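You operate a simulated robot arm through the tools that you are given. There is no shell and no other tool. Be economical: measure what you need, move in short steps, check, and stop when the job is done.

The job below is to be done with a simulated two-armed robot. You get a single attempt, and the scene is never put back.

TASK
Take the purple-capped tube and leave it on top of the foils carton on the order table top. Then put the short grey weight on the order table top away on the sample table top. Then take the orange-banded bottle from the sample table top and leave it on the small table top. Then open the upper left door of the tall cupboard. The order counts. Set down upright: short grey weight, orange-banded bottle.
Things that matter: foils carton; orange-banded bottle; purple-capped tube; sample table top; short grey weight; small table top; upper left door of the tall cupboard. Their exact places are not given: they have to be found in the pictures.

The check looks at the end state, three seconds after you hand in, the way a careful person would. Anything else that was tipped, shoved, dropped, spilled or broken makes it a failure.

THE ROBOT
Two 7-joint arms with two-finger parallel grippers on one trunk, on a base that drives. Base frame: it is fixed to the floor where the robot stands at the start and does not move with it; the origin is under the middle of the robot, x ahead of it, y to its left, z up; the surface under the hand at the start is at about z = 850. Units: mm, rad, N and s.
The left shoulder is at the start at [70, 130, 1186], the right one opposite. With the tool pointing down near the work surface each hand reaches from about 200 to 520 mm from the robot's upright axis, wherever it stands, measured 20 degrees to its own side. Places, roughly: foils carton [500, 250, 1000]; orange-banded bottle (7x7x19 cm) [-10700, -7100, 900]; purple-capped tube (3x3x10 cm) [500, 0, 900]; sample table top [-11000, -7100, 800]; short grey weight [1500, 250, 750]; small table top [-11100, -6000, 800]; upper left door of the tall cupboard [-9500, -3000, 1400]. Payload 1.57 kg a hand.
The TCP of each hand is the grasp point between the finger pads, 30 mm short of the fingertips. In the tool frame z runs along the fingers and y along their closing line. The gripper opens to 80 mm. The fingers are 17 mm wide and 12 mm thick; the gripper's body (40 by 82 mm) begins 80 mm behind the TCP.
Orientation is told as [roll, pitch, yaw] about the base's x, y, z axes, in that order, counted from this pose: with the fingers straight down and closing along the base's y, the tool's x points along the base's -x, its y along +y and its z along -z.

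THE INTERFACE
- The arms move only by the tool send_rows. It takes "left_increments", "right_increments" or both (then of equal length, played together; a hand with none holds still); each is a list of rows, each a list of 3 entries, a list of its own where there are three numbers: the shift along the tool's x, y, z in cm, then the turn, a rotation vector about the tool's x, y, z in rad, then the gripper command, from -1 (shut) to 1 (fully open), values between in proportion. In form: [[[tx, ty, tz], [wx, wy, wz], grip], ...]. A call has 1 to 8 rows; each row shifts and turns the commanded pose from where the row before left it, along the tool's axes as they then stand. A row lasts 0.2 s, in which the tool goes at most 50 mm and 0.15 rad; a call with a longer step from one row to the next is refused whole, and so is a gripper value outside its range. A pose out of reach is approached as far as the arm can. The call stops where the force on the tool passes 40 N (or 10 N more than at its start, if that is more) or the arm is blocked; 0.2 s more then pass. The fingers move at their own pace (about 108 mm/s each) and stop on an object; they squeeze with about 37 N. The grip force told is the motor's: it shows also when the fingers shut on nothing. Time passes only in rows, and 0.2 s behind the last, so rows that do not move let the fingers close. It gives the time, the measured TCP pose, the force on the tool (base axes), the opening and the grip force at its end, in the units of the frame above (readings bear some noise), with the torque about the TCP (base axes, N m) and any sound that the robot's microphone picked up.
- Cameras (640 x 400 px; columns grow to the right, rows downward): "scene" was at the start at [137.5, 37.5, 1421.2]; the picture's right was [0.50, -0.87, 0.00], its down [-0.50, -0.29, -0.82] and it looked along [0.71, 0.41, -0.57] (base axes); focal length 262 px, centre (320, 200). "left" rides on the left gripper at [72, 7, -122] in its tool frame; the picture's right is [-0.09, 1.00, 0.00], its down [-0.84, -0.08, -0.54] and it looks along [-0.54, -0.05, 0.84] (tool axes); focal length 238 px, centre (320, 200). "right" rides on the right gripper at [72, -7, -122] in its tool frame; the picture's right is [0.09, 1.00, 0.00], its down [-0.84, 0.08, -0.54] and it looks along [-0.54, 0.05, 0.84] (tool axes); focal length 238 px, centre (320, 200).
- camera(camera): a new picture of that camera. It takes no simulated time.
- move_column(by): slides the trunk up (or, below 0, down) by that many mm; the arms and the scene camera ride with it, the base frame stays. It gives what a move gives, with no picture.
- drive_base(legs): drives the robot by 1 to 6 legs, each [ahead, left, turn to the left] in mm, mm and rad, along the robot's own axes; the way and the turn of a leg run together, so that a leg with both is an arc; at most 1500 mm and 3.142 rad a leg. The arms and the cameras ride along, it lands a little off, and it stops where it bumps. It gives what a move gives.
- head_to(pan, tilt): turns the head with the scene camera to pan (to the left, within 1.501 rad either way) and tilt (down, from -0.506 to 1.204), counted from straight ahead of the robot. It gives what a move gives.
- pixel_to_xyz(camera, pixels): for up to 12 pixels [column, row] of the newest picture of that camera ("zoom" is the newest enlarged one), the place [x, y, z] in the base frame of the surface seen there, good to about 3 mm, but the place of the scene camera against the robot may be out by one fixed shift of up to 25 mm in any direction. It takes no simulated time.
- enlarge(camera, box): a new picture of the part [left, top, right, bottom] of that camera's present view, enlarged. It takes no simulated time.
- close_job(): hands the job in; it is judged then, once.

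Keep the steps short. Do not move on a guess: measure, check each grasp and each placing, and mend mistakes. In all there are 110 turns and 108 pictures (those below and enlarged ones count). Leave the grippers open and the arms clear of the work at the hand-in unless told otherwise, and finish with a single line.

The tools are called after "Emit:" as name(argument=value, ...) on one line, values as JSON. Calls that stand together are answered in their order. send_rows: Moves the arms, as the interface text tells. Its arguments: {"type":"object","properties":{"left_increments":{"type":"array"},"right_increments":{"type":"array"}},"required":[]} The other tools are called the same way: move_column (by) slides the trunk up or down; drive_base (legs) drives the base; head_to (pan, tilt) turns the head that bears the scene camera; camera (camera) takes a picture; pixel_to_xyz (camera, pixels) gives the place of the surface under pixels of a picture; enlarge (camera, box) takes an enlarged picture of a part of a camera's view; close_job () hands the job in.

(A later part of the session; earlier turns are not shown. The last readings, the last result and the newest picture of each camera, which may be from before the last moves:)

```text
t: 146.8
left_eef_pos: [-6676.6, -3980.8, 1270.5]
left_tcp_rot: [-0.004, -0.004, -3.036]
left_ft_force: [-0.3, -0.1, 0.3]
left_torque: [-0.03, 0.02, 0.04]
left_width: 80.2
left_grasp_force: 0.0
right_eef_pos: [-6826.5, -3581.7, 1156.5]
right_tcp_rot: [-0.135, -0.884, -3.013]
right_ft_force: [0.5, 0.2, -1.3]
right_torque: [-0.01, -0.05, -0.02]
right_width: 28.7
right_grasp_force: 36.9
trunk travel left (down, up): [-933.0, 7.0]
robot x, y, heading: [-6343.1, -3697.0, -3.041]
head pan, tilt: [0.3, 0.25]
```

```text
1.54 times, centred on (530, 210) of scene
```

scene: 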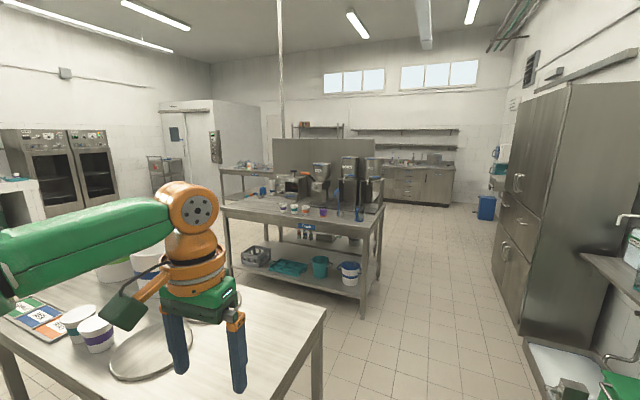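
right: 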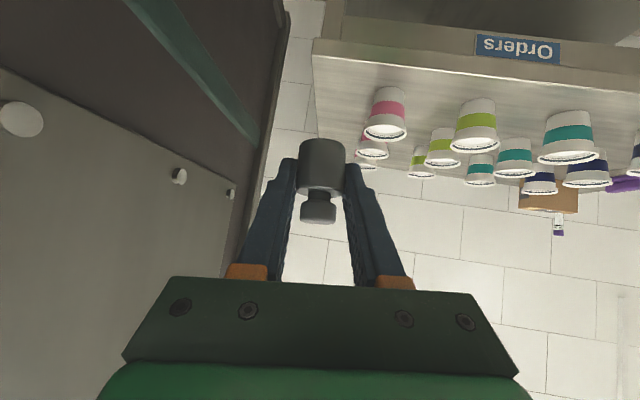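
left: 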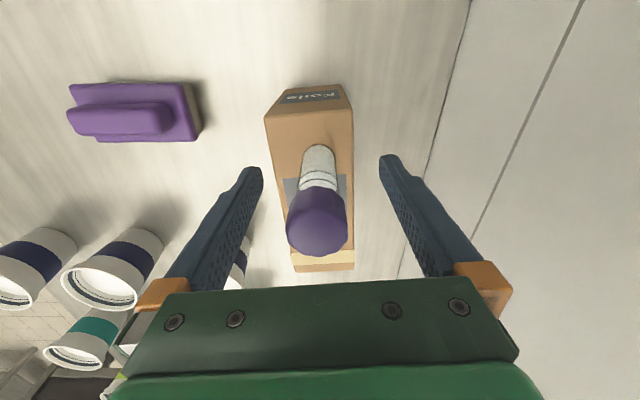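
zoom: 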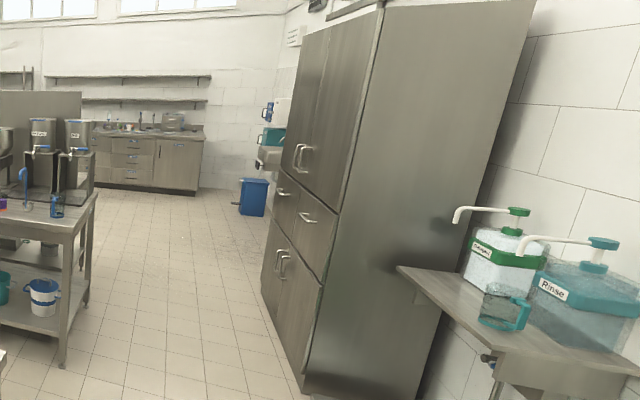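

Cupboard front is y≈−3000, x −8690…−9748, upper handles near x −9250, z≈1130. The "Sampling" table is beyond the divider. I measure points on it and the divider.

Emit:
enlarge(camera="scene", box=[210, 140, 290, 190])

Emit:
pixel_to_xyz(camera="scene", pixels=[[253, 167], [253, 160], [224, 170], [245, 172], [272, 175], [275, 150], [370, 150], [382, 180], [225, 197], [228, 230]])

```text
8.00 times, centred on (250, 165) of scene
```

zoom: 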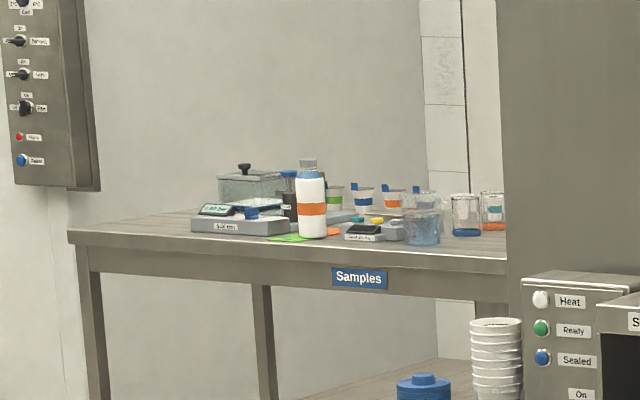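

```text
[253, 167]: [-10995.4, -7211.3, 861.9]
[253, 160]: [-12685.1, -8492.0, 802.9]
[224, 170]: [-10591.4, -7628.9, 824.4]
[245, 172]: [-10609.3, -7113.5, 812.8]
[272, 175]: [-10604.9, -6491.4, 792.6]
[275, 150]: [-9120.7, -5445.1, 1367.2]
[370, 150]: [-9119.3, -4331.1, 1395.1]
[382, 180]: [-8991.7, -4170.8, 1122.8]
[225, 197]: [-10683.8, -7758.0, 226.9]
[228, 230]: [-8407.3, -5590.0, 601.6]
```

Samples table's near edge is x≈−10600. I drive down the aisle to x≈−9850.

Emit:
drive_base(legs=[[0, 0, -0.122], [1200, 0, 0], [1150, 0, 0]])

```text
t: 158.8
left_eef_pos: [-9046.8, -3888.1, 1270.3]
left_tcp_rot: [-0.004, -0.007, 3.135]
left_ft_force: [0.2, 0.3, 0.2]
left_torque: [0.0, 0.02, -0.01]
left_width: 80.1
left_grasp_force: 0.1
right_eef_pos: [-9150.4, -3474.1, 1155.6]
right_tcp_rot: [-0.131, -0.884, -3.127]
right_ft_force: [0.9, -0.6, -1.3]
right_torque: [-0.02, 0.02, 0.04]
right_width: 28.5
right_grasp_force: 36.9
trunk travel left (down, up): [-933.0, 7.0]
robot x, y, heading: [-8683.8, -3641.8, 3.133]
head pan, tilt: [0.3, 0.25]
```

I continue 1250 ahead, then look left toward the sample table; also a view of the cupboard handles in passing.

Emit:
drive_base(legs=[[1300, 0, 0]])

Emit:
head_to(pan=0.9, tilt=0.25)

Emit:
camera(camera="scene")

```text
t: 165.1
left_eef_pos: [-10276.8, -3876.8, 1269.0]
left_tcp_rot: [-0.005, -0.008, 3.133]
left_ft_force: [-0.3, 1.0, -0.2]
left_torque: [0.01, -0.03, -0.01]
left_width: 79.8
left_grasp_force: 0.0
right_eef_pos: [-10380.7, -3461.7, 1155.9]
right_tcp_rot: [-0.134, -0.886, -3.129]
right_ft_force: [-0.4, -0.2, -0.7]
right_torque: [-0.02, -0.02, 0.0]
right_width: 29.0
right_grasp_force: 37.5
trunk travel left (down, up): [-933.0, 7.0]
robot x, y, heading: [-9910.4, -3635.0, 3.13]
head pan, tilt: [0.3, 0.25]
```

```text
t: 166.1
left_eef_pos: [-10277.4, -3875.5, 1269.6]
left_tcp_rot: [-0.005, -0.005, 3.133]
left_ft_force: [-0.2, 0.9, 0.2]
left_torque: [0.0, -0.02, 0.0]
left_width: 80.1
left_grasp_force: 0.0
right_eef_pos: [-10381.8, -3461.8, 1155.5]
right_tcp_rot: [-0.134, -0.885, -3.129]
right_ft_force: [-0.2, -0.4, -1.4]
right_torque: [0.0, 0.0, -0.01]
right_width: 28.5
right_grasp_force: 37.0
trunk travel left (down, up): [-933.0, 7.0]
robot x, y, heading: [-9912.2, -3630.9, 3.132]
head pan, tilt: [0.901, 0.25]
```

```text
62 pictures are left
```

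scene: 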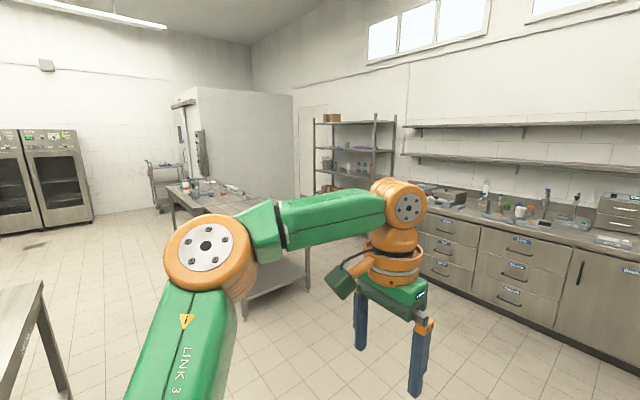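

Emit:
pixel_to_xyz(camera="scene", pixels=[[42, 290], [65, 395], [300, 265], [255, 315], [172, 205], [200, 207], [150, 250], [110, 320], [262, 195], [310, 250], [330, 200]])

Emit:
enlarge(camera="scene", box=[140, 150, 340, 330])

```text
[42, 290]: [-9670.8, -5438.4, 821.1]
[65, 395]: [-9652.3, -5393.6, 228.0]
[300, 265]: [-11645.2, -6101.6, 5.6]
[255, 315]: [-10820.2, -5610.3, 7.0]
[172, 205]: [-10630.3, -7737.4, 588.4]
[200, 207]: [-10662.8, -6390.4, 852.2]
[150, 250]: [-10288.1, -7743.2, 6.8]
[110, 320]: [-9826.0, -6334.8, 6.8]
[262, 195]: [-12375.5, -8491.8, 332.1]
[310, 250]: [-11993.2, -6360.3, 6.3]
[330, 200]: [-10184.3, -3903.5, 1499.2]
```

```text
2.22 times, centred on (240, 240) of scene
```

zoom: 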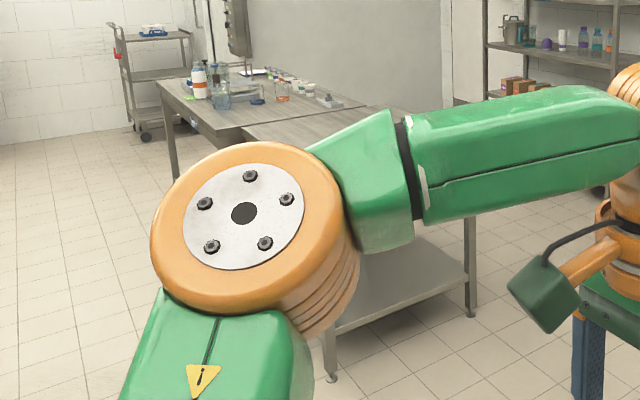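

Small table adjoins the samples table (about x −10650…−11500, y −5600…−6370). I go 150 ahead and slide left along the tables in two legs.

Emit:
drive_base(legs=[[150, 0, 0], [0, 1500, 0]])

Emit:
head_to(pan=0.75, tilt=0.55)

Emit:
camera(camera="scene")

```text
t: 174.4
left_eef_pos: [-10464.9, -5349.4, 1269.4]
left_tcp_rot: [-0.003, -0.005, 3.104]
left_ft_force: [-0.1, 0.3, 0.0]
left_torque: [-0.02, -0.04, -0.04]
left_width: 80.2
left_grasp_force: 0.0
right_eef_pos: [-10556.0, -4932.1, 1156.6]
right_tcp_rot: [-0.132, -0.885, 3.123]
right_ft_force: [0.1, 0.4, -2.0]
right_torque: [0.03, -0.01, 0.0]
right_width: 28.8
right_grasp_force: 36.9
trunk travel left (down, up): [-933.0, 7.0]
robot x, y, heading: [-10094.4, -5116.6, 3.107]
head pan, tilt: [0.901, 0.25]
```

```text
t: 175.2
left_eef_pos: [-10466.2, -5349.6, 1270.2]
left_tcp_rot: [-0.007, -0.006, 3.105]
left_ft_force: [-0.2, 0.2, -0.2]
left_torque: [-0.03, 0.01, 0.01]
left_width: 80.0
left_grasp_force: 0.1
right_eef_pos: [-10556.9, -4932.0, 1155.6]
right_tcp_rot: [-0.133, -0.885, 3.124]
right_ft_force: [-0.4, -0.3, -0.8]
right_torque: [0.01, 0.01, -0.01]
right_width: 28.4
right_grasp_force: 37.0
trunk travel left (down, up): [-933.0, 7.0]
robot x, y, heading: [-10093.0, -5115.6, 3.106]
head pan, tilt: [0.75, 0.55]
```

```text
60 pictures are left
```

scene: 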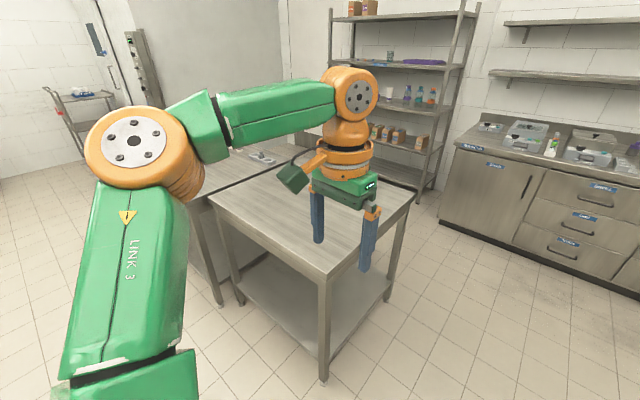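

Emit:
pixel_to_xyz(camera="scene", pixels=[[327, 278], [325, 270], [215, 205], [410, 195], [275, 200], [235, 170], [290, 145], [325, 378], [245, 300], [265, 160]])

Emit:
drive_base(legs=[[0, 0, 0.034], [0, 1450, 0]])

Emit:
head_to(pan=0.0, tilt=0.6)

Emit:
camera(camera="scene")

```text
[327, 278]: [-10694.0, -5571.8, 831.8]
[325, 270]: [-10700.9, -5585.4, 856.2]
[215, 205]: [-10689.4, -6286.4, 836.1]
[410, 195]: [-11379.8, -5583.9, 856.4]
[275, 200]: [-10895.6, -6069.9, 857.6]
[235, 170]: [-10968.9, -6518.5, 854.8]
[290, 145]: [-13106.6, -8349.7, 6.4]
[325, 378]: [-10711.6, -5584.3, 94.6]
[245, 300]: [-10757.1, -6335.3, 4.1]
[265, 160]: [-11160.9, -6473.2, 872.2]
```

```text
t: 182.9
left_eef_pos: [-10456.3, -6844.0, 1269.8]
left_tcp_rot: [-0.004, -0.006, -3.138]
left_ft_force: [0.8, 0.4, -1.3]
left_torque: [0.01, 0.04, 0.02]
left_width: 80.0
left_grasp_force: 0.1
right_eef_pos: [-10563.4, -6431.0, 1154.8]
right_tcp_rot: [-0.132, -0.884, -3.117]
right_ft_force: [0.1, 0.6, -1.4]
right_torque: [0.02, 0.02, 0.02]
right_width: 28.7
right_grasp_force: 37.2
trunk travel left (down, up): [-933.0, 7.0]
robot x, y, heading: [-10090.6, -6596.0, -3.139]
head pan, tilt: [0.75, 0.55]
```

```text
t: 184.0
left_eef_pos: [-10457.0, -6845.2, 1270.0]
left_tcp_rot: [-0.005, -0.004, -3.139]
left_ft_force: [1.0, -0.1, -0.3]
left_torque: [-0.03, 0.0, -0.06]
left_width: 80.2
left_grasp_force: 0.0
right_eef_pos: [-10564.4, -6432.0, 1155.9]
right_tcp_rot: [-0.134, -0.885, -3.117]
right_ft_force: [-0.4, -0.3, -0.6]
right_torque: [-0.02, 0.0, 0.0]
right_width: 28.8
right_grasp_force: 37.2
trunk travel left (down, up): [-933.0, 7.0]
robot x, y, heading: [-10093.6, -6593.3, -3.141]
head pan, tilt: [0.0, 0.6]
```

```text
59 pictures are left
```

scene: 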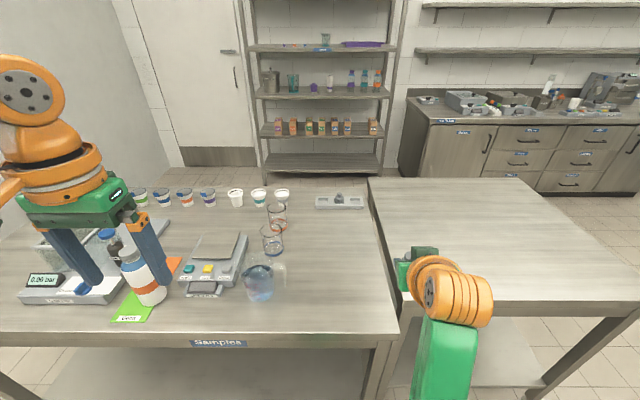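

I see the whole samples table; free space lies at (340,270). I measure that, the beakers, edges, and the orange-banded bottle at (145,280).

Emit:
pixel_to_xyz(camera="scene", pixels=[[340, 270], [350, 310], [330, 335], [385, 325], [365, 190], [272, 240], [260, 290], [145, 290], [137, 262], [340, 205], [398, 315], [210, 290]])

Emit:
enlarge(camera="scene", box=[0, 180, 400, 350])

```text
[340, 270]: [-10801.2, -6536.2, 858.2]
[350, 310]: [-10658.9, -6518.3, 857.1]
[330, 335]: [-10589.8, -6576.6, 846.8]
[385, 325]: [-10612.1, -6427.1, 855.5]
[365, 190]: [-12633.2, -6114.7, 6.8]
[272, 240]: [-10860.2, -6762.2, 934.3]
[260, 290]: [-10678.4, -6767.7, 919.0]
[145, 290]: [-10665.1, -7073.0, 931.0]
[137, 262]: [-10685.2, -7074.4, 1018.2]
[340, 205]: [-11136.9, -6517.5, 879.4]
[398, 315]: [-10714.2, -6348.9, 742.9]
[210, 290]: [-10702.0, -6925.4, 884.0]
```

```text
1.60 times, centred on (200, 265) of scene
```

zoom: 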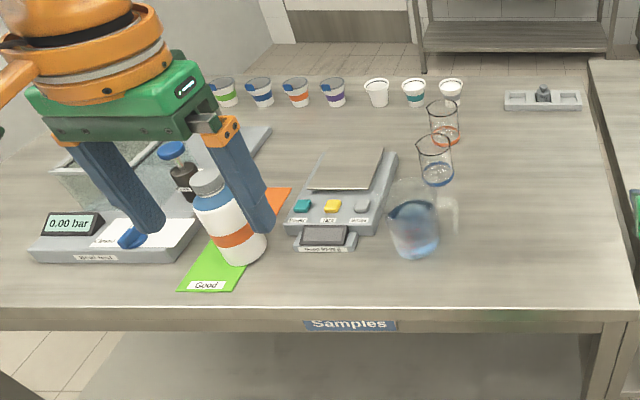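

Free spot chosen: about (−10740,−6510). First I correct the hand's orientation and extend the right arm forward in free air at z≈1100.

Emit:
send_rows(right_increments=[[[-0.5, 0, 1.5], [-0.133, 0, 0], -1], [[-0.5, 0, 1.5], [0, 0.085, 0], -1], [[-1.1, 0, 3.1], [0, 0, 0], -1], [[-1.1, 0, 3.1], [0, 0, 0], -1], [[-1.1, 0, 3.1], [0, 0, 0], -1], [[0, 0, 0], [0, 0, 0], -1]])

Emit:
camera(camera="right")

```text
t: 185.4
left_eef_pos: [-10456.4, -6845.5, 1270.7]
left_tcp_rot: [-0.006, -0.005, -3.138]
left_ft_force: [-0.3, 0.6, 0.2]
left_torque: [-0.01, -0.04, -0.03]
left_width: 79.9
left_grasp_force: 0.0
right_eef_pos: [-10679.3, -6434.7, 1103.0]
right_tcp_rot: [-0.001, -0.8, -3.118]
right_ft_force: [-0.8, -0.1, -1.2]
right_torque: [0.03, 0.01, 0.0]
right_width: 28.6
right_grasp_force: 36.4
trunk travel left (down, up): [-933.0, 7.0]
robot x, y, heading: [-10096.2, -6597.3, -3.143]
head pan, tilt: [0.0, 0.6]
```

```text
57 pictures are left
```

right: 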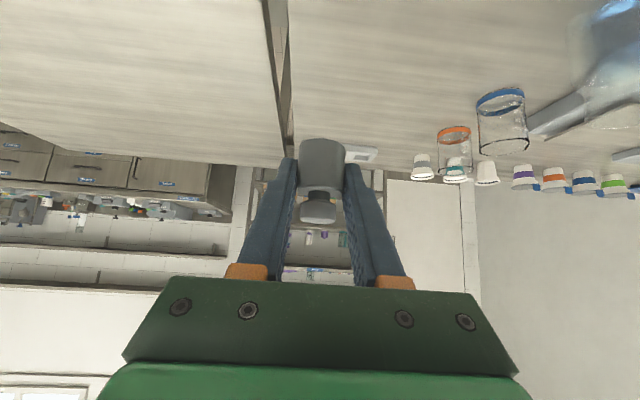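

Good. I drive 85 left and 55 ahead to bring the weight over the free spot, then lower the column partway.

Emit:
drive_base(legs=[[55, 85, 0]])

Emit:
move_column(by=-170)

Emit:
camera(camera="right")

Emit:
camera(camera="scene")

```text
t: 186.6
left_eef_pos: [-10508.4, -6925.4, 1272.8]
left_tcp_rot: [-0.001, -0.008, -3.139]
left_ft_force: [0.4, -0.2, 0.6]
left_torque: [-0.03, 0.03, 0.01]
left_width: 79.9
left_grasp_force: 0.0
right_eef_pos: [-10733.2, -6514.3, 1103.3]
right_tcp_rot: [0.007, -0.802, -3.124]
right_ft_force: [0.1, -0.3, -1.7]
right_torque: [-0.01, -0.02, 0.04]
right_width: 29.1
right_grasp_force: 37.1
trunk travel left (down, up): [-933.0, 7.0]
robot x, y, heading: [-10153.1, -6678.2, -3.137]
head pan, tilt: [0.0, 0.6]
```

```text
t: 188.5
left_eef_pos: [-10512.7, -6929.6, 1100.2]
left_tcp_rot: [-0.006, -0.004, -3.139]
left_ft_force: [0.3, 0.3, 0.2]
left_torque: [0.0, -0.03, 0.01]
left_width: 79.9
left_grasp_force: 0.0
right_eef_pos: [-10734.4, -6518.8, 933.2]
right_tcp_rot: [-0.003, -0.8, -3.119]
right_ft_force: [-0.3, 0.5, -0.6]
right_torque: [-0.02, -0.01, 0.01]
right_width: 28.6
right_grasp_force: 36.9
trunk travel left (down, up): [-763.0, 177.0]
robot x, y, heading: [-10151.6, -6687.3, -3.14]
head pan, tilt: [0.0, 0.6]
```

```text
56 pictures are left
```

right: 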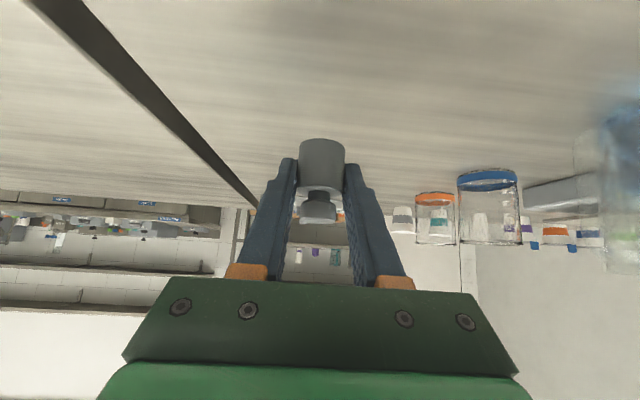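

```text
55 pictures are left
```

scene: 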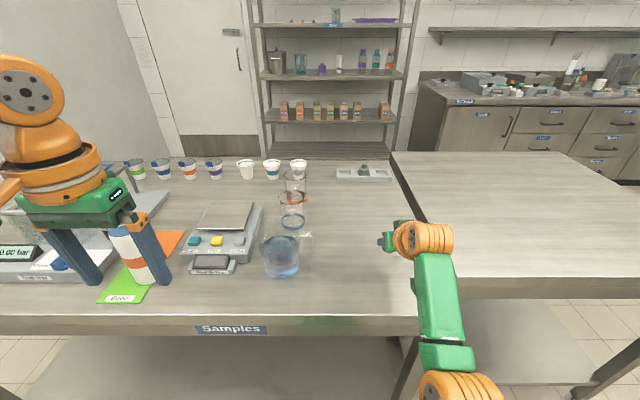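

All clear; bottle is ~130 mm beyond the left fingers. I measure the surface height near the weight, then lower 44.

Emit:
pixel_to_xyz(camera="right", pixels=[[320, 100], [270, 60], [380, 100], [322, 185], [430, 220]])

Emit:
move_column(by=-44)

Emit:
camera(camera="right")

```text
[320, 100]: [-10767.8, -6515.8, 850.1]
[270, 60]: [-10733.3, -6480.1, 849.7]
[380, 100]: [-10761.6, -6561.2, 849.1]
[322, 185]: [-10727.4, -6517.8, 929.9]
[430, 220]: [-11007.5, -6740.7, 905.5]
```

```text
t: 189.4
left_eef_pos: [-10511.2, -6930.3, 1056.1]
left_tcp_rot: [-0.005, -0.003, -3.141]
left_ft_force: [0.8, 0.4, 1.0]
left_torque: [-0.02, 0.01, 0.02]
left_width: 80.1
left_grasp_force: 0.0
right_eef_pos: [-10734.7, -6518.0, 889.5]
right_tcp_rot: [0.0, -0.799, -3.119]
right_ft_force: [-0.3, -0.5, -1.2]
right_torque: [-0.02, 0.01, 0.01]
right_width: 28.6
right_grasp_force: 37.0
trunk travel left (down, up): [-719.0, 221.0]
robot x, y, heading: [-10149.6, -6684.4, -3.138]
head pan, tilt: [0.0, 0.6]
```

```text
54 pictures are left
```

right: 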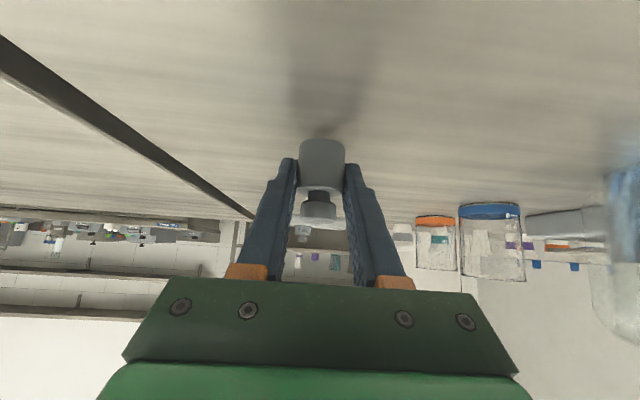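

Table is z 850, so contact should come near TCP z≈882. I lower in small steps.

Emit:
move_column(by=-5)

Emit:
move_column(by=-3)

```text
t: 189.9
left_eef_pos: [-10511.8, -6931.3, 1050.1]
left_tcp_rot: [-0.005, -0.005, -3.14]
left_ft_force: [0.0, -1.0, -0.5]
left_torque: [0.0, -0.02, -0.04]
left_width: 80.0
left_grasp_force: 0.0
right_eef_pos: [-10734.6, -6518.9, 884.1]
right_tcp_rot: [-0.001, -0.799, -3.119]
right_ft_force: [0.7, -0.8, -1.5]
right_torque: [0.0, -0.01, 0.02]
right_width: 28.5
right_grasp_force: 37.5
trunk travel left (down, up): [-714.0, 226.0]
robot x, y, heading: [-10148.7, -6682.9, -3.137]
head pan, tilt: [0.0, 0.6]
```

```text
t: 190.4
left_eef_pos: [-10513.2, -6929.0, 1047.7]
left_tcp_rot: [-0.004, -0.005, -3.141]
left_ft_force: [0.3, -0.8, 0.2]
left_torque: [0.01, 0.01, -0.01]
left_width: 79.9
left_grasp_force: 0.1
right_eef_pos: [-10735.1, -6518.8, 881.3]
right_tcp_rot: [-0.002, -0.8, -3.119]
right_ft_force: [-0.7, 0.4, -1.5]
right_torque: [0.0, -0.01, 0.02]
right_width: 28.6
right_grasp_force: 37.3
trunk travel left (down, up): [-711.0, 229.0]
robot x, y, heading: [-10152.0, -6681.8, -3.139]
head pan, tilt: [0.0, 0.6]
```

Emit:
move_column(by=-1)

Emit:
move_column(by=-1)

```text
t: 190.9
left_eef_pos: [-10512.7, -6931.1, 1047.0]
left_tcp_rot: [-0.004, -0.006, -3.14]
left_ft_force: [0.0, 0.2, -1.0]
left_torque: [-0.04, 0.01, 0.0]
left_width: 80.1
left_grasp_force: 0.1
right_eef_pos: [-10735.1, -6519.2, 880.2]
right_tcp_rot: [0.0, -0.8, -3.119]
right_ft_force: [1.2, 0.1, -1.1]
right_torque: [0.0, -0.01, 0.03]
right_width: 28.6
right_grasp_force: 36.8
trunk travel left (down, up): [-710.0, 230.0]
robot x, y, heading: [-10148.9, -6683.6, -3.139]
head pan, tilt: [0.0, 0.6]
```

```text
t: 191.4
left_eef_pos: [-10511.4, -6930.8, 1046.0]
left_tcp_rot: [-0.007, -0.005, -3.139]
left_ft_force: [-0.5, 0.1, 0.6]
left_torque: [0.01, 0.0, 0.01]
left_width: 80.1
left_grasp_force: 0.1
right_eef_pos: [-10735.7, -6518.2, 880.3]
right_tcp_rot: [-0.002, -0.801, -3.119]
right_ft_force: [-2.5, 0.5, 4.1]
right_torque: [0.02, 0.03, 0.01]
right_width: 28.5
right_grasp_force: 37.5
trunk travel left (down, up): [-709.0, 231.0]
robot x, y, heading: [-10149.4, -6683.5, -3.14]
head pan, tilt: [0.0, 0.6]
```

Contact. I open to 60 mm and look.

Emit:
send_rows(right_increments=[[[0, 0, 0], [0, 0, 0], -0.2], [[0, 0, 0], [0, 0, 0], 0.2], [[0, 0, 0], [0, 0, 0], 0.5], [[0, 0, 0], [0, 0, 0], 0.5]])

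Emit:
move_column(by=90)

Emit:
camera(camera="right")

```text
t: 192.4
left_eef_pos: [-10510.7, -6931.7, 1046.1]
left_tcp_rot: [-0.006, -0.008, -3.141]
left_ft_force: [0.4, 0.7, -0.1]
left_torque: [0.01, -0.01, 0.02]
left_width: 79.6
left_grasp_force: 0.0
right_eef_pos: [-10735.4, -6519.6, 879.9]
right_tcp_rot: [-0.002, -0.799, -3.119]
right_ft_force: [0.7, -0.2, 0.0]
right_torque: [-0.01, -0.01, 0.03]
right_width: 59.9
right_grasp_force: 0.0
trunk travel left (down, up): [-709.0, 231.0]
robot x, y, heading: [-10152.3, -6682.1, -3.142]
head pan, tilt: [0.0, 0.6]
```

```text
t: 193.7
left_eef_pos: [-10511.6, -6930.3, 1136.2]
left_tcp_rot: [-0.006, -0.004, -3.14]
left_ft_force: [0.0, 0.3, 0.5]
left_torque: [0.01, 0.02, 0.02]
left_width: 80.0
left_grasp_force: 0.0
right_eef_pos: [-10733.7, -6519.3, 969.4]
right_tcp_rot: [-0.002, -0.8, -3.119]
right_ft_force: [-0.2, -0.3, 0.1]
right_torque: [0.02, -0.01, 0.01]
right_width: 60.1
right_grasp_force: 0.2
trunk travel left (down, up): [-799.0, 141.0]
robot x, y, heading: [-10152.0, -6681.8, -3.138]
head pan, tilt: [0.0, 0.6]
```

```text
53 pictures are left
```

right: 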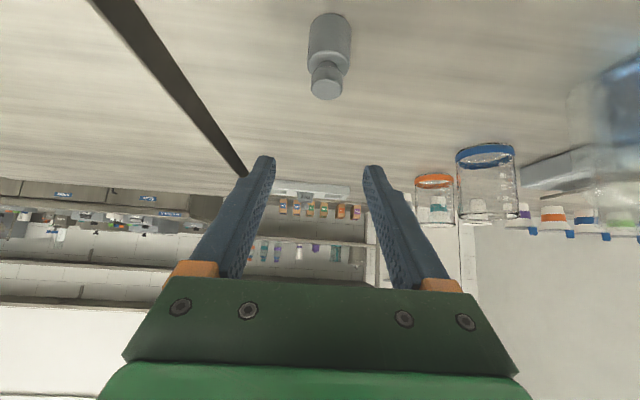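

The weight stands upright, alone. I raise the column, then drive 80 ahead and 190 left so the bottle comes into the left hand's region (everything stays above 1040).

Emit:
move_column(by=139)

Emit:
drive_base(legs=[[60, 190, 0]])

Emit:
camera(camera="left")

Emit:
camera(camera="scene")

```text
t: 195.3
left_eef_pos: [-10511.1, -6930.2, 1275.0]
left_tcp_rot: [-0.006, -0.006, -3.139]
left_ft_force: [-0.3, 0.5, 0.1]
left_torque: [-0.01, 0.04, 0.04]
left_width: 80.1
left_grasp_force: 0.2
right_eef_pos: [-10734.3, -6518.9, 1106.9]
right_tcp_rot: [-0.002, -0.801, -3.12]
right_ft_force: [-0.2, -0.1, 0.0]
right_torque: [0.02, 0.01, -0.02]
right_width: 59.8
right_grasp_force: 0.0
trunk travel left (down, up): [-938.0, 2.0]
robot x, y, heading: [-10152.2, -6683.7, -3.14]
head pan, tilt: [0.0, 0.6]
```

```text
t: 196.9
left_eef_pos: [-10566.3, -7118.5, 1276.0]
left_tcp_rot: [-0.001, -0.007, -3.133]
left_ft_force: [0.2, 0.0, -0.8]
left_torque: [-0.03, 0.02, 0.01]
left_width: 80.1
left_grasp_force: 0.1
right_eef_pos: [-10792.1, -6707.8, 1107.7]
right_tcp_rot: [0.004, -0.8, -3.115]
right_ft_force: [0.1, 0.3, 0.0]
right_torque: [-0.01, -0.01, 0.02]
right_width: 60.3
right_grasp_force: 0.0
trunk travel left (down, up): [-938.0, 2.0]
robot x, y, heading: [-10208.7, -6873.9, -3.134]
head pan, tilt: [0.0, 0.6]
```

```text
52 pictures are left
```

left: 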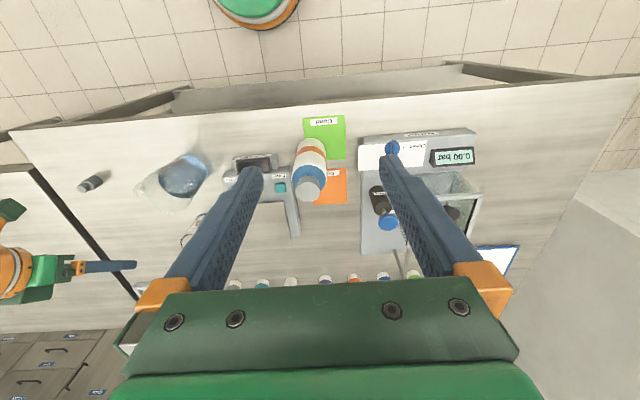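

```text
51 pictures are left
```

scene: 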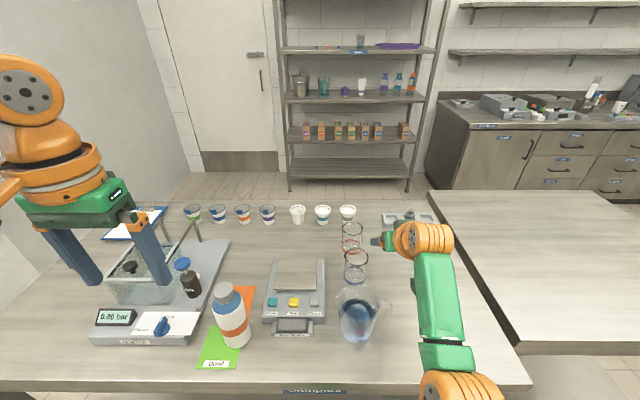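

I measure the bottle's cap and body from the left camera.

Emit:
enlarge(camera="left", box=[220, 100, 460, 250])

Emit:
pixel_to_xyz(camera="left", pixels=[[308, 193], [300, 193], [316, 193], [308, 200], [311, 172], [295, 175], [326, 178], [312, 155], [327, 150], [299, 148], [385, 220], [384, 208]])

```text
2.67 times, centred on (340, 175) of left
```

zoom: 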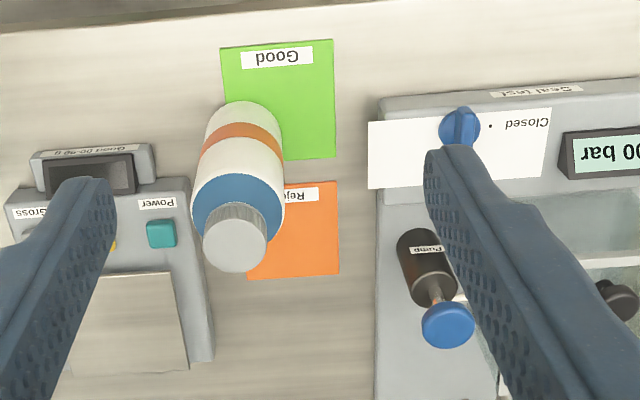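

```text
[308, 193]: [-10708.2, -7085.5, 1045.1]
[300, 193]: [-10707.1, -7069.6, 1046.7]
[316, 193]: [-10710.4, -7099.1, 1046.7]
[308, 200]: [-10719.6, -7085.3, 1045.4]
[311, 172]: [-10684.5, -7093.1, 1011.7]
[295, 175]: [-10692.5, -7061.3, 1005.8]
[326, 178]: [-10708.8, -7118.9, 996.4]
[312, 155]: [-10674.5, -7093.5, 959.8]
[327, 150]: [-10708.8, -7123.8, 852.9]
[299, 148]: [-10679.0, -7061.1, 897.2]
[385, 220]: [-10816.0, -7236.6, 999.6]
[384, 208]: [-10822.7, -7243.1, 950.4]
```

Bottle centre ≈ (−10708,−7089), top 1046, body ≈66–70 mm. It is slightly far, so I drive 50 ahead, then move the left hand above it at z≈1150.

Emit:
drive_base(legs=[[50, 0, 0]])

Emit:
send_rows(left_increments=[[[-1.8, -0.6, 2.5], [0, 0, 0], 1], [[-1.8, -0.6, 2.5], [0, 0, 0], 1], [[-1.8, -0.6, 2.5], [0, 0, 0], 1], [[-1.8, -0.6, 2.5], [0, 0, 0], 1], [[-1.8, -0.6, 2.5], [0, 0, 0], 1], [[0, 0, 0], [0, 0, 0], 1]])

Emit:
camera(camera="left")

```text
t: 197.9
left_eef_pos: [-10607.5, -7121.8, 1277.7]
left_tcp_rot: [-0.006, -0.014, -3.132]
left_ft_force: [0.9, 0.2, 1.9]
left_torque: [0.01, 0.1, 0.01]
left_width: 79.9
left_grasp_force: 0.1
right_eef_pos: [-10834.8, -6712.1, 1112.8]
right_tcp_rot: [-0.002, -0.808, -3.112]
right_ft_force: [1.3, 0.2, 0.4]
right_torque: [0.01, -0.03, 0.02]
right_width: 60.0
right_grasp_force: 0.0
trunk travel left (down, up): [-938.0, 2.0]
robot x, y, heading: [-10258.5, -6870.5, -3.134]
head pan, tilt: [0.0, 0.6]
```

```text
t: 199.3
left_eef_pos: [-10700.0, -7096.1, 1152.1]
left_tcp_rot: [-0.005, -0.008, -3.134]
left_ft_force: [0.2, -0.3, 0.9]
left_torque: [0.03, 0.02, -0.02]
left_width: 80.3
left_grasp_force: 0.1
left hand out of reach, approached as far as the arm can: row 5
right_eef_pos: [-10840.9, -6710.8, 1109.3]
right_tcp_rot: [-0.001, -0.801, -3.113]
right_ft_force: [-0.2, 0.9, 0.0]
right_torque: [0.05, 0.04, 0.01]
right_width: 60.0
right_grasp_force: 0.1
trunk travel left (down, up): [-938.0, 2.0]
robot x, y, heading: [-10260.8, -6872.6, -3.133]
head pan, tilt: [0.0, 0.6]
```

```text
49 pictures are left
```

left: 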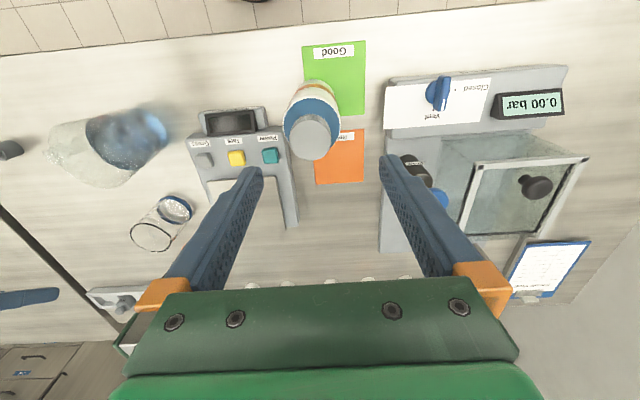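

Reach limit again; I drive another 65 ahead (base front stays ~75 mm short of the table edge), then re-centre.

Emit:
drive_base(legs=[[65, 0, 0]])

Emit:
send_rows(left_increments=[[[1.8, -0.3, 0], [0, 0, 0], 1], [[1.8, -0.3, 0], [0, 0, 0], 1], [[1.8, -0.3, 0], [0, 0, 0], 1], [[0, 0, 0], [0, 0, 0], 1]])

Emit:
camera(camera="left")

```text
t: 200.3
left_eef_pos: [-10759.0, -7096.5, 1154.5]
left_tcp_rot: [-0.005, -0.015, -3.132]
left_ft_force: [0.6, 0.4, 0.5]
left_torque: [0.01, 0.07, -0.04]
left_width: 80.0
left_grasp_force: 0.0
right_eef_pos: [-10900.7, -6711.9, 1114.1]
right_tcp_rot: [-0.002, -0.808, -3.11]
right_ft_force: [0.6, 0.0, -0.6]
right_torque: [-0.02, 0.03, -0.01]
right_width: 59.8
right_grasp_force: 0.1
trunk travel left (down, up): [-938.0, 2.0]
robot x, y, heading: [-10324.0, -6869.9, -3.132]
head pan, tilt: [0.0, 0.6]
```

```text
t: 201.3
left_eef_pos: [-10716.2, -7086.1, 1147.0]
left_tcp_rot: [-0.004, -0.004, -3.134]
left_ft_force: [-1.2, -0.7, -0.1]
left_torque: [0.02, -0.03, 0.0]
left_width: 79.9
left_grasp_force: 0.1
right_eef_pos: [-10911.8, -6711.4, 1108.6]
right_tcp_rot: [-0.003, -0.797, -3.112]
right_ft_force: [-0.1, -0.5, 0.4]
right_torque: [0.01, 0.01, -0.01]
right_width: 60.0
right_grasp_force: 0.1
trunk travel left (down, up): [-938.0, 2.0]
robot x, y, heading: [-10324.5, -6869.9, -3.132]
head pan, tilt: [0.0, 0.6]
```

```text
48 pictures are left
```

left: 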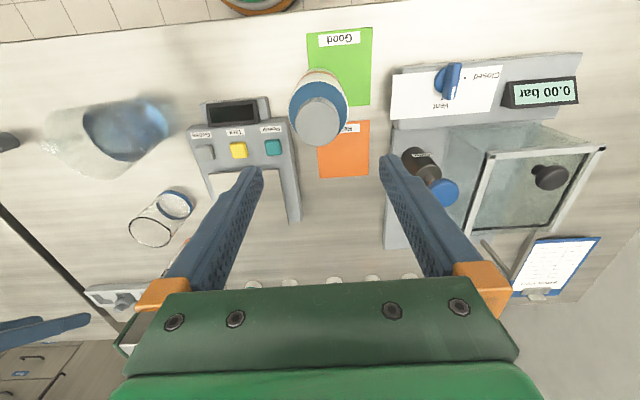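

Emit:
pixel_to_xyz(camera="left", pixels=[[318, 120], [298, 120], [338, 120], [290, 112], [346, 112], [318, 140], [318, 100]])

```text
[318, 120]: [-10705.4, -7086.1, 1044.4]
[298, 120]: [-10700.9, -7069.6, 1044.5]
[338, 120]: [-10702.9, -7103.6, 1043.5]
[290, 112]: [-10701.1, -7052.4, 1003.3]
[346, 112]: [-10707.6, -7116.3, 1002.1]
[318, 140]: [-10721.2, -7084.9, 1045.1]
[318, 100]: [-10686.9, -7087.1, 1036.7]
```

Centre (−10705,−7086), body ~65 mm. I shift 11 mm back and lower until the fingertips flank the cap, then look.

Emit:
send_rows(left_increments=[[[1.1, 0, 0], [0, 0, 0], 1], [[0, 0, 4], [0, 0, 0], 1], [[0, 0, 4], [0, 0, 0], 1], [[0, 0, 0], [0, 0, 0], 1]])

Emit:
camera(camera="left")

```text
t: 202.3
left_eef_pos: [-10702.9, -7087.6, 1068.8]
left_tcp_rot: [-0.006, -0.008, -3.132]
left_ft_force: [-0.5, 0.4, 0.1]
left_torque: [0.0, 0.02, 0.02]
left_width: 79.9
left_grasp_force: 0.0
right_eef_pos: [-10908.6, -6712.6, 1109.2]
right_tcp_rot: [-0.001, -0.799, -3.113]
right_ft_force: [-0.3, 0.4, 1.5]
right_torque: [0.0, 0.0, -0.01]
right_width: 59.8
right_grasp_force: 0.0
trunk travel left (down, up): [-938.0, 2.0]
robot x, y, heading: [-10321.8, -6871.5, -3.132]
head pan, tilt: [0.0, 0.6]
```

```text
47 pictures are left
```

left: 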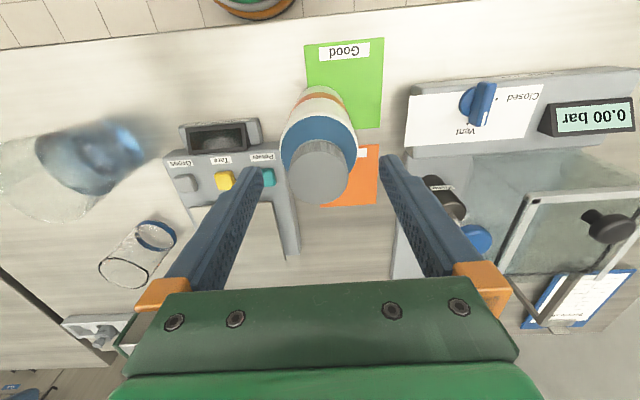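

Centred (cap at column 318). I lower 91 mm and close.

Emit:
send_rows(left_increments=[[[0, 0, 2.3], [0, 0, 0], 1], [[0, 0, 2.3], [0, 0, 0], 1], [[0, 0, 2.3], [0, 0, 0], 1], [[0, 0, 2.2], [0, 0, 0], 1], [[0, 0, 0], [0, 0, 0], 1]])

Emit:
camera(camera="left")

```text
t: 203.5
left_eef_pos: [-10687.8, -7093.4, 994.4]
left_tcp_rot: [-0.004, -0.007, -3.135]
left_ft_force: [0.7, 2.4, 0.8]
left_torque: [0.08, -0.04, 0.0]
left_width: 80.0
left_grasp_force: 0.0
left hand out of reach, approached as far as the arm can: row 3, 4
right_eef_pos: [-10909.4, -6711.9, 1108.6]
right_tcp_rot: [0.002, -0.8, -3.114]
right_ft_force: [-0.1, -0.9, -0.4]
right_torque: [0.02, 0.02, -0.03]
right_width: 60.3
right_grasp_force: 0.1
trunk travel left (down, up): [-938.0, 2.0]
robot x, y, heading: [-10326.5, -6870.8, -3.134]
head pan, tilt: [0.0, 0.6]
```

```text
46 pictures are left
```

left: 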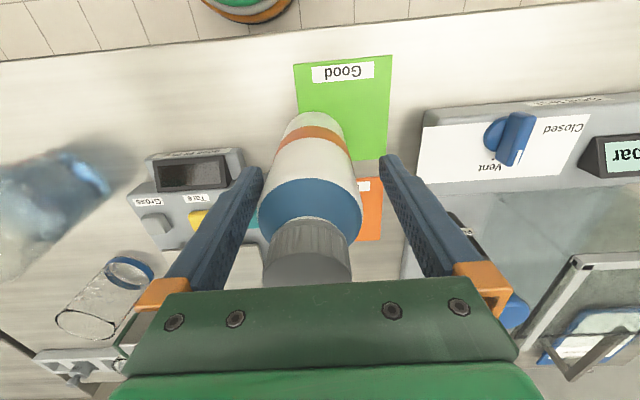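

It slid at the reach limit (now −10688,−7093). I raise 45 mm, re-centre, and will lower with the column instead.

Emit:
send_rows(left_increments=[[[0, -0.7, -1.5], [0, 0, 0], 1], [[0, 0, -3], [0, 0, 0], 1], [[-1.6, 0, -2], [0, 0, 0], 1], [[0, 0, 0], [0, 0, 0], 1]])

Emit:
camera(camera="left")

```text
t: 204.5
left_eef_pos: [-10706.3, -7089.9, 1059.5]
left_tcp_rot: [-0.006, -0.007, -3.132]
left_ft_force: [0.3, 0.4, -0.1]
left_torque: [0.01, 0.0, 0.01]
left_width: 79.9
left_grasp_force: 0.2
right_eef_pos: [-10909.9, -6712.7, 1109.1]
right_tcp_rot: [-0.001, -0.799, -3.112]
right_ft_force: [0.1, 0.9, 0.0]
right_torque: [-0.02, 0.0, 0.01]
right_width: 59.9
right_grasp_force: 0.0
trunk travel left (down, up): [-938.0, 2.0]
robot x, y, heading: [-10323.6, -6872.1, -3.133]
head pan, tilt: [0.0, 0.6]
```

```text
45 pictures are left
```

left: 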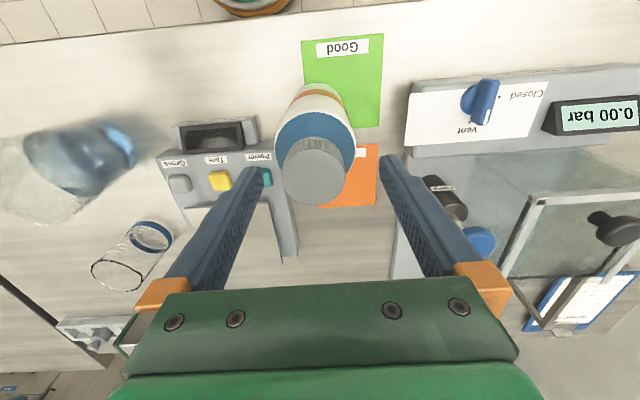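

Emit:
pixel_to_xyz(camera="left", pixels=[[314, 172], [287, 172], [342, 172], [278, 145], [352, 145], [314, 200], [318, 145]])

Emit:
send_rows(left_increments=[[[0, -0.4, 0], [0, 0, 0], 1], [[0, 0, 0], [0, 0, 0], 1]])

```text
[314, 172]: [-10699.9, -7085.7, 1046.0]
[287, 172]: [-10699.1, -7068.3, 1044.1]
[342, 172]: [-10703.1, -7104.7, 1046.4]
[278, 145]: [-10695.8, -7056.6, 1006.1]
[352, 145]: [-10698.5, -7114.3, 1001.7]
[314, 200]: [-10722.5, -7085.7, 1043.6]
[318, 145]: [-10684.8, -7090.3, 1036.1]
```

```text
t: 205.1
left_eef_pos: [-10705.3, -7082.9, 1059.0]
left_tcp_rot: [-0.006, -0.007, -3.136]
left_ft_force: [-0.2, -0.7, -0.5]
left_torque: [-0.02, 0.0, -0.02]
left_width: 80.4
left_grasp_force: 0.0
right_eef_pos: [-10910.2, -6711.3, 1107.7]
right_tcp_rot: [-0.002, -0.798, -3.113]
right_ft_force: [-0.2, 0.5, 0.3]
right_torque: [0.01, -0.02, -0.05]
right_width: 59.9
right_grasp_force: 0.1
trunk travel left (down, up): [-938.0, 2.0]
robot x, y, heading: [-10326.2, -6871.1, -3.134]
head pan, tilt: [0.0, 0.6]
```

Centred within ~3 mm. I lower the column 80 mm in two steps.

Emit:
move_column(by=-40)

Emit:
camera(camera="left")

```text
t: 205.9
left_eef_pos: [-10705.1, -7083.8, 1020.3]
left_tcp_rot: [-0.005, -0.007, -3.132]
left_ft_force: [-0.5, -0.3, 0.7]
left_torque: [0.01, 0.01, 0.03]
left_width: 79.9
left_grasp_force: 0.0
right_eef_pos: [-10908.6, -6712.6, 1068.0]
right_tcp_rot: [-0.002, -0.8, -3.112]
right_ft_force: [-0.1, -0.5, 0.5]
right_torque: [0.02, -0.03, 0.01]
right_width: 60.0
right_grasp_force: 0.1
trunk travel left (down, up): [-898.0, 42.0]
robot x, y, heading: [-10323.7, -6873.2, -3.133]
head pan, tilt: [0.0, 0.6]
```

```text
44 pictures are left
```

left: 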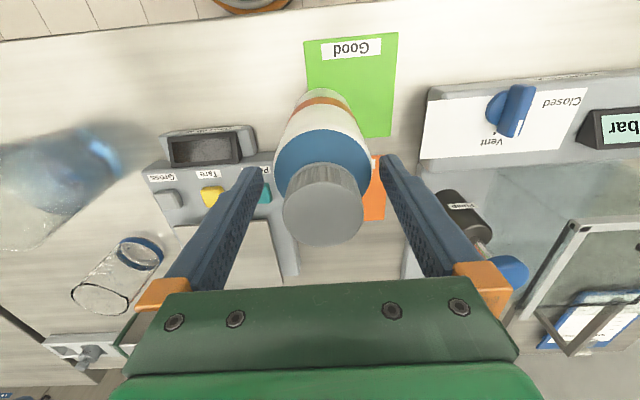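

Emit:
send_rows(left_increments=[[[0, 0.15, 0], [0, 0, 0], 1]])

Emit:
move_column(by=-41)

Emit:
send_rows(left_increments=[[[0, 0, 0], [0, 0, 0], 0.6], [[0, 0, 0], [0, 0, 0], -1], [[0, 0, 0], [0, 0, 0], -1], [[0, 0, 0], [0, 0, 0], -1]])

Emit:
camera(camera="left")

```text
t: 206.3
left_eef_pos: [-10706.9, -7086.2, 1019.2]
left_tcp_rot: [-0.005, -0.008, -3.132]
left_ft_force: [-0.3, 0.2, -0.2]
left_torque: [0.0, 0.02, 0.0]
left_width: 80.2
left_grasp_force: 0.1
right_eef_pos: [-10910.2, -6712.3, 1068.5]
right_tcp_rot: [-0.001, -0.798, -3.111]
right_ft_force: [0.1, -0.5, -0.4]
right_torque: [-0.01, 0.01, 0.04]
right_width: 59.8
right_grasp_force: 0.2
trunk travel left (down, up): [-898.0, 42.0]
robot x, y, heading: [-10322.2, -6867.4, -3.132]
head pan, tilt: [0.0, 0.6]
```

```text
t: 207.1
left_eef_pos: [-10705.5, -7085.4, 980.2]
left_tcp_rot: [-0.005, -0.006, -3.131]
left_ft_force: [0.5, -0.7, -1.1]
left_torque: [-0.01, 0.02, 0.02]
left_width: 79.9
left_grasp_force: 0.1
right_eef_pos: [-10909.0, -6713.4, 1026.6]
right_tcp_rot: [-0.001, -0.8, -3.113]
right_ft_force: [0.2, 0.1, 0.4]
right_torque: [-0.02, -0.02, 0.01]
right_width: 60.1
right_grasp_force: 0.0
trunk travel left (down, up): [-857.0, 83.0]
robot x, y, heading: [-10325.2, -6867.6, -3.132]
head pan, tilt: [0.0, 0.6]
```

```text
t: 208.1
left_eef_pos: [-10706.1, -7086.0, 978.6]
left_tcp_rot: [-0.006, -0.006, -3.132]
left_ft_force: [0.5, 0.2, 1.6]
left_torque: [-0.2, -0.05, 0.04]
left_width: 67.2
left_grasp_force: 37.3
right_eef_pos: [-10909.1, -6712.2, 1027.1]
right_tcp_rot: [-0.002, -0.799, -3.112]
right_ft_force: [-0.6, -0.4, 0.3]
right_torque: [0.03, 0.01, 0.03]
right_width: 60.0
right_grasp_force: 0.1
trunk travel left (down, up): [-857.0, 83.0]
robot x, y, heading: [-10323.2, -6867.4, -3.131]
head pan, tilt: [0.0, 0.6]
```

```text
43 pictures are left
```

left: 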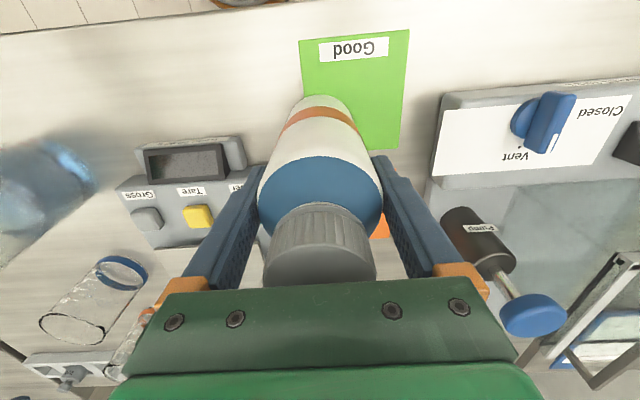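

Gripped at 67 mm. I lift with the column and check the load.

Emit:
move_column(by=30)

Emit:
move_column(by=52)

Emit:
camera(camera="left")

```text
t: 208.9
left_eef_pos: [-10705.0, -7085.5, 1008.9]
left_tcp_rot: [-0.004, -0.008, -3.135]
left_ft_force: [0.0, 0.1, -4.8]
left_torque: [-0.01, 0.02, -0.03]
left_width: 67.6
left_grasp_force: 36.6
right_eef_pos: [-10908.8, -6713.5, 1057.1]
right_tcp_rot: [-0.002, -0.8, -3.113]
right_ft_force: [-0.2, 0.1, 0.2]
right_torque: [-0.02, 0.02, -0.01]
right_width: 60.1
right_grasp_force: 0.1
trunk travel left (down, up): [-887.0, 53.0]
robot x, y, heading: [-10329.1, -6871.4, -3.134]
head pan, tilt: [0.0, 0.6]
```

```text
t: 209.8
left_eef_pos: [-10706.9, -7086.6, 1059.7]
left_tcp_rot: [-0.006, -0.006, -3.132]
left_ft_force: [-0.6, -0.4, -5.3]
left_torque: [0.0, 0.0, -0.01]
left_width: 67.3
left_grasp_force: 36.9
right_eef_pos: [-10909.4, -6713.2, 1108.2]
right_tcp_rot: [-0.001, -0.799, -3.112]
right_ft_force: [-0.2, -0.5, 0.1]
right_torque: [0.02, -0.01, -0.01]
right_width: 60.1
right_grasp_force: 0.1
trunk travel left (down, up): [-939.0, 1.0]
robot x, y, heading: [-10323.5, -6872.6, -3.13]
head pan, tilt: [0.0, 0.6]
```

```text
42 pictures are left
```

left: 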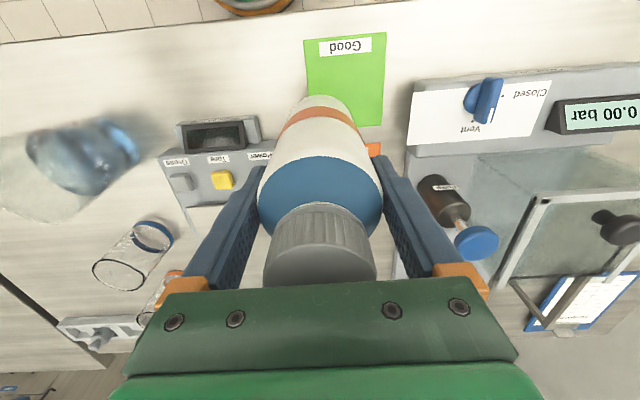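

Held, about 5 N. I raise the arm 80 mm more, back out 260 mm so everything moves in front of the tables, then slide right to the small table.

Emit:
send_rows(left_increments=[[[0, 0, -2.5], [0, 0, 0], -1], [[0, 0, -2.5], [0, 0, 0], -1], [[0, 0, -2.5], [0, 0, 0], -1], [[0, 0, 0], [0, 0, 0], -1]])

Emit:
drive_base(legs=[[-260, 0, 0], [0, -1120, 0]])

Emit:
camera(camera="scene")

```text
t: 210.8
left_eef_pos: [-10707.4, -7086.7, 1136.9]
left_tcp_rot: [-0.005, -0.004, -3.132]
left_ft_force: [0.1, 0.7, -6.3]
left_torque: [0.0, 0.0, -0.01]
left_width: 67.3
left_grasp_force: 37.2
right_eef_pos: [-10910.1, -6712.4, 1108.6]
right_tcp_rot: [0.0, -0.798, -3.112]
right_ft_force: [0.0, -0.7, -0.4]
right_torque: [0.0, -0.05, -0.04]
right_width: 59.9
right_grasp_force: 0.2
trunk travel left (down, up): [-939.0, 1.0]
robot x, y, heading: [-10322.9, -6868.0, -3.136]
head pan, tilt: [0.0, 0.6]
```

```text
t: 218.0
left_eef_pos: [-10465.2, -5970.8, 1136.1]
left_tcp_rot: [-0.007, -0.005, -3.122]
left_ft_force: [0.8, -0.1, -5.1]
left_torque: [0.0, -0.03, 0.03]
left_width: 67.5
left_grasp_force: 36.8
right_eef_pos: [-10671.2, -5599.4, 1108.9]
right_tcp_rot: [-0.004, -0.798, -3.097]
right_ft_force: [0.5, 0.1, 0.2]
right_torque: [0.01, -0.01, 0.02]
right_width: 59.7
right_grasp_force: 0.1
trunk travel left (down, up): [-939.0, 1.0]
robot x, y, heading: [-10081.8, -5748.2, -3.121]
head pan, tilt: [0.0, 0.6]
```

```text
41 pictures are left
```

scene: 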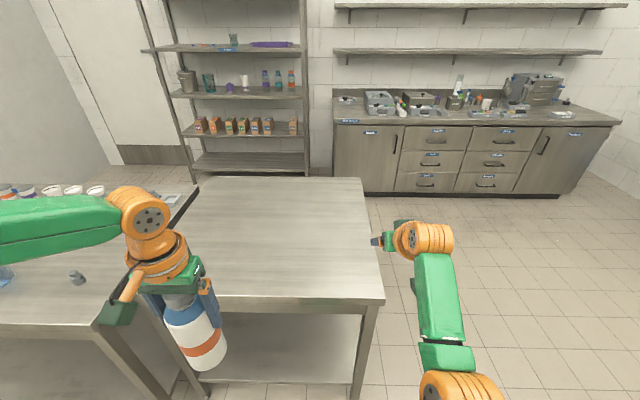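

Small table is empty; bottle is at y −5971, inside its span (−6290…−5585). I drive 310 ahead, so it is ~80 mm inside the near edge (x≈−10690), and look with the left camera.

Emit:
drive_base(legs=[[310, 0, 0]])

Emit:
camera(camera="left")

```text
t: 220.1
left_eef_pos: [-10774.9, -5982.4, 1137.4]
left_tcp_rot: [-0.007, -0.01, -3.11]
left_ft_force: [1.6, -0.9, -5.5]
left_torque: [0.0, 0.0, -0.03]
left_width: 67.1
left_grasp_force: 37.3
right_eef_pos: [-10985.3, -5613.1, 1110.8]
right_tcp_rot: [-0.002, -0.801, -3.087]
right_ft_force: [0.2, -0.4, -0.4]
right_torque: [0.0, -0.02, -0.02]
right_width: 59.9
right_grasp_force: 0.1
trunk travel left (down, up): [-939.0, 1.0]
robot x, y, heading: [-10396.8, -5757.0, -3.113]
head pan, tilt: [0.0, 0.6]
```

```text
40 pictures are left
```

left: 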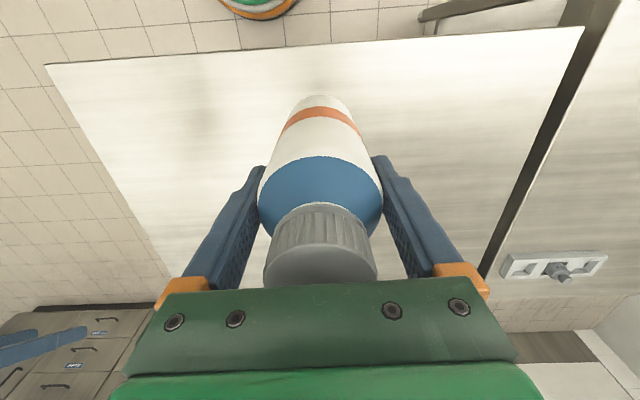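

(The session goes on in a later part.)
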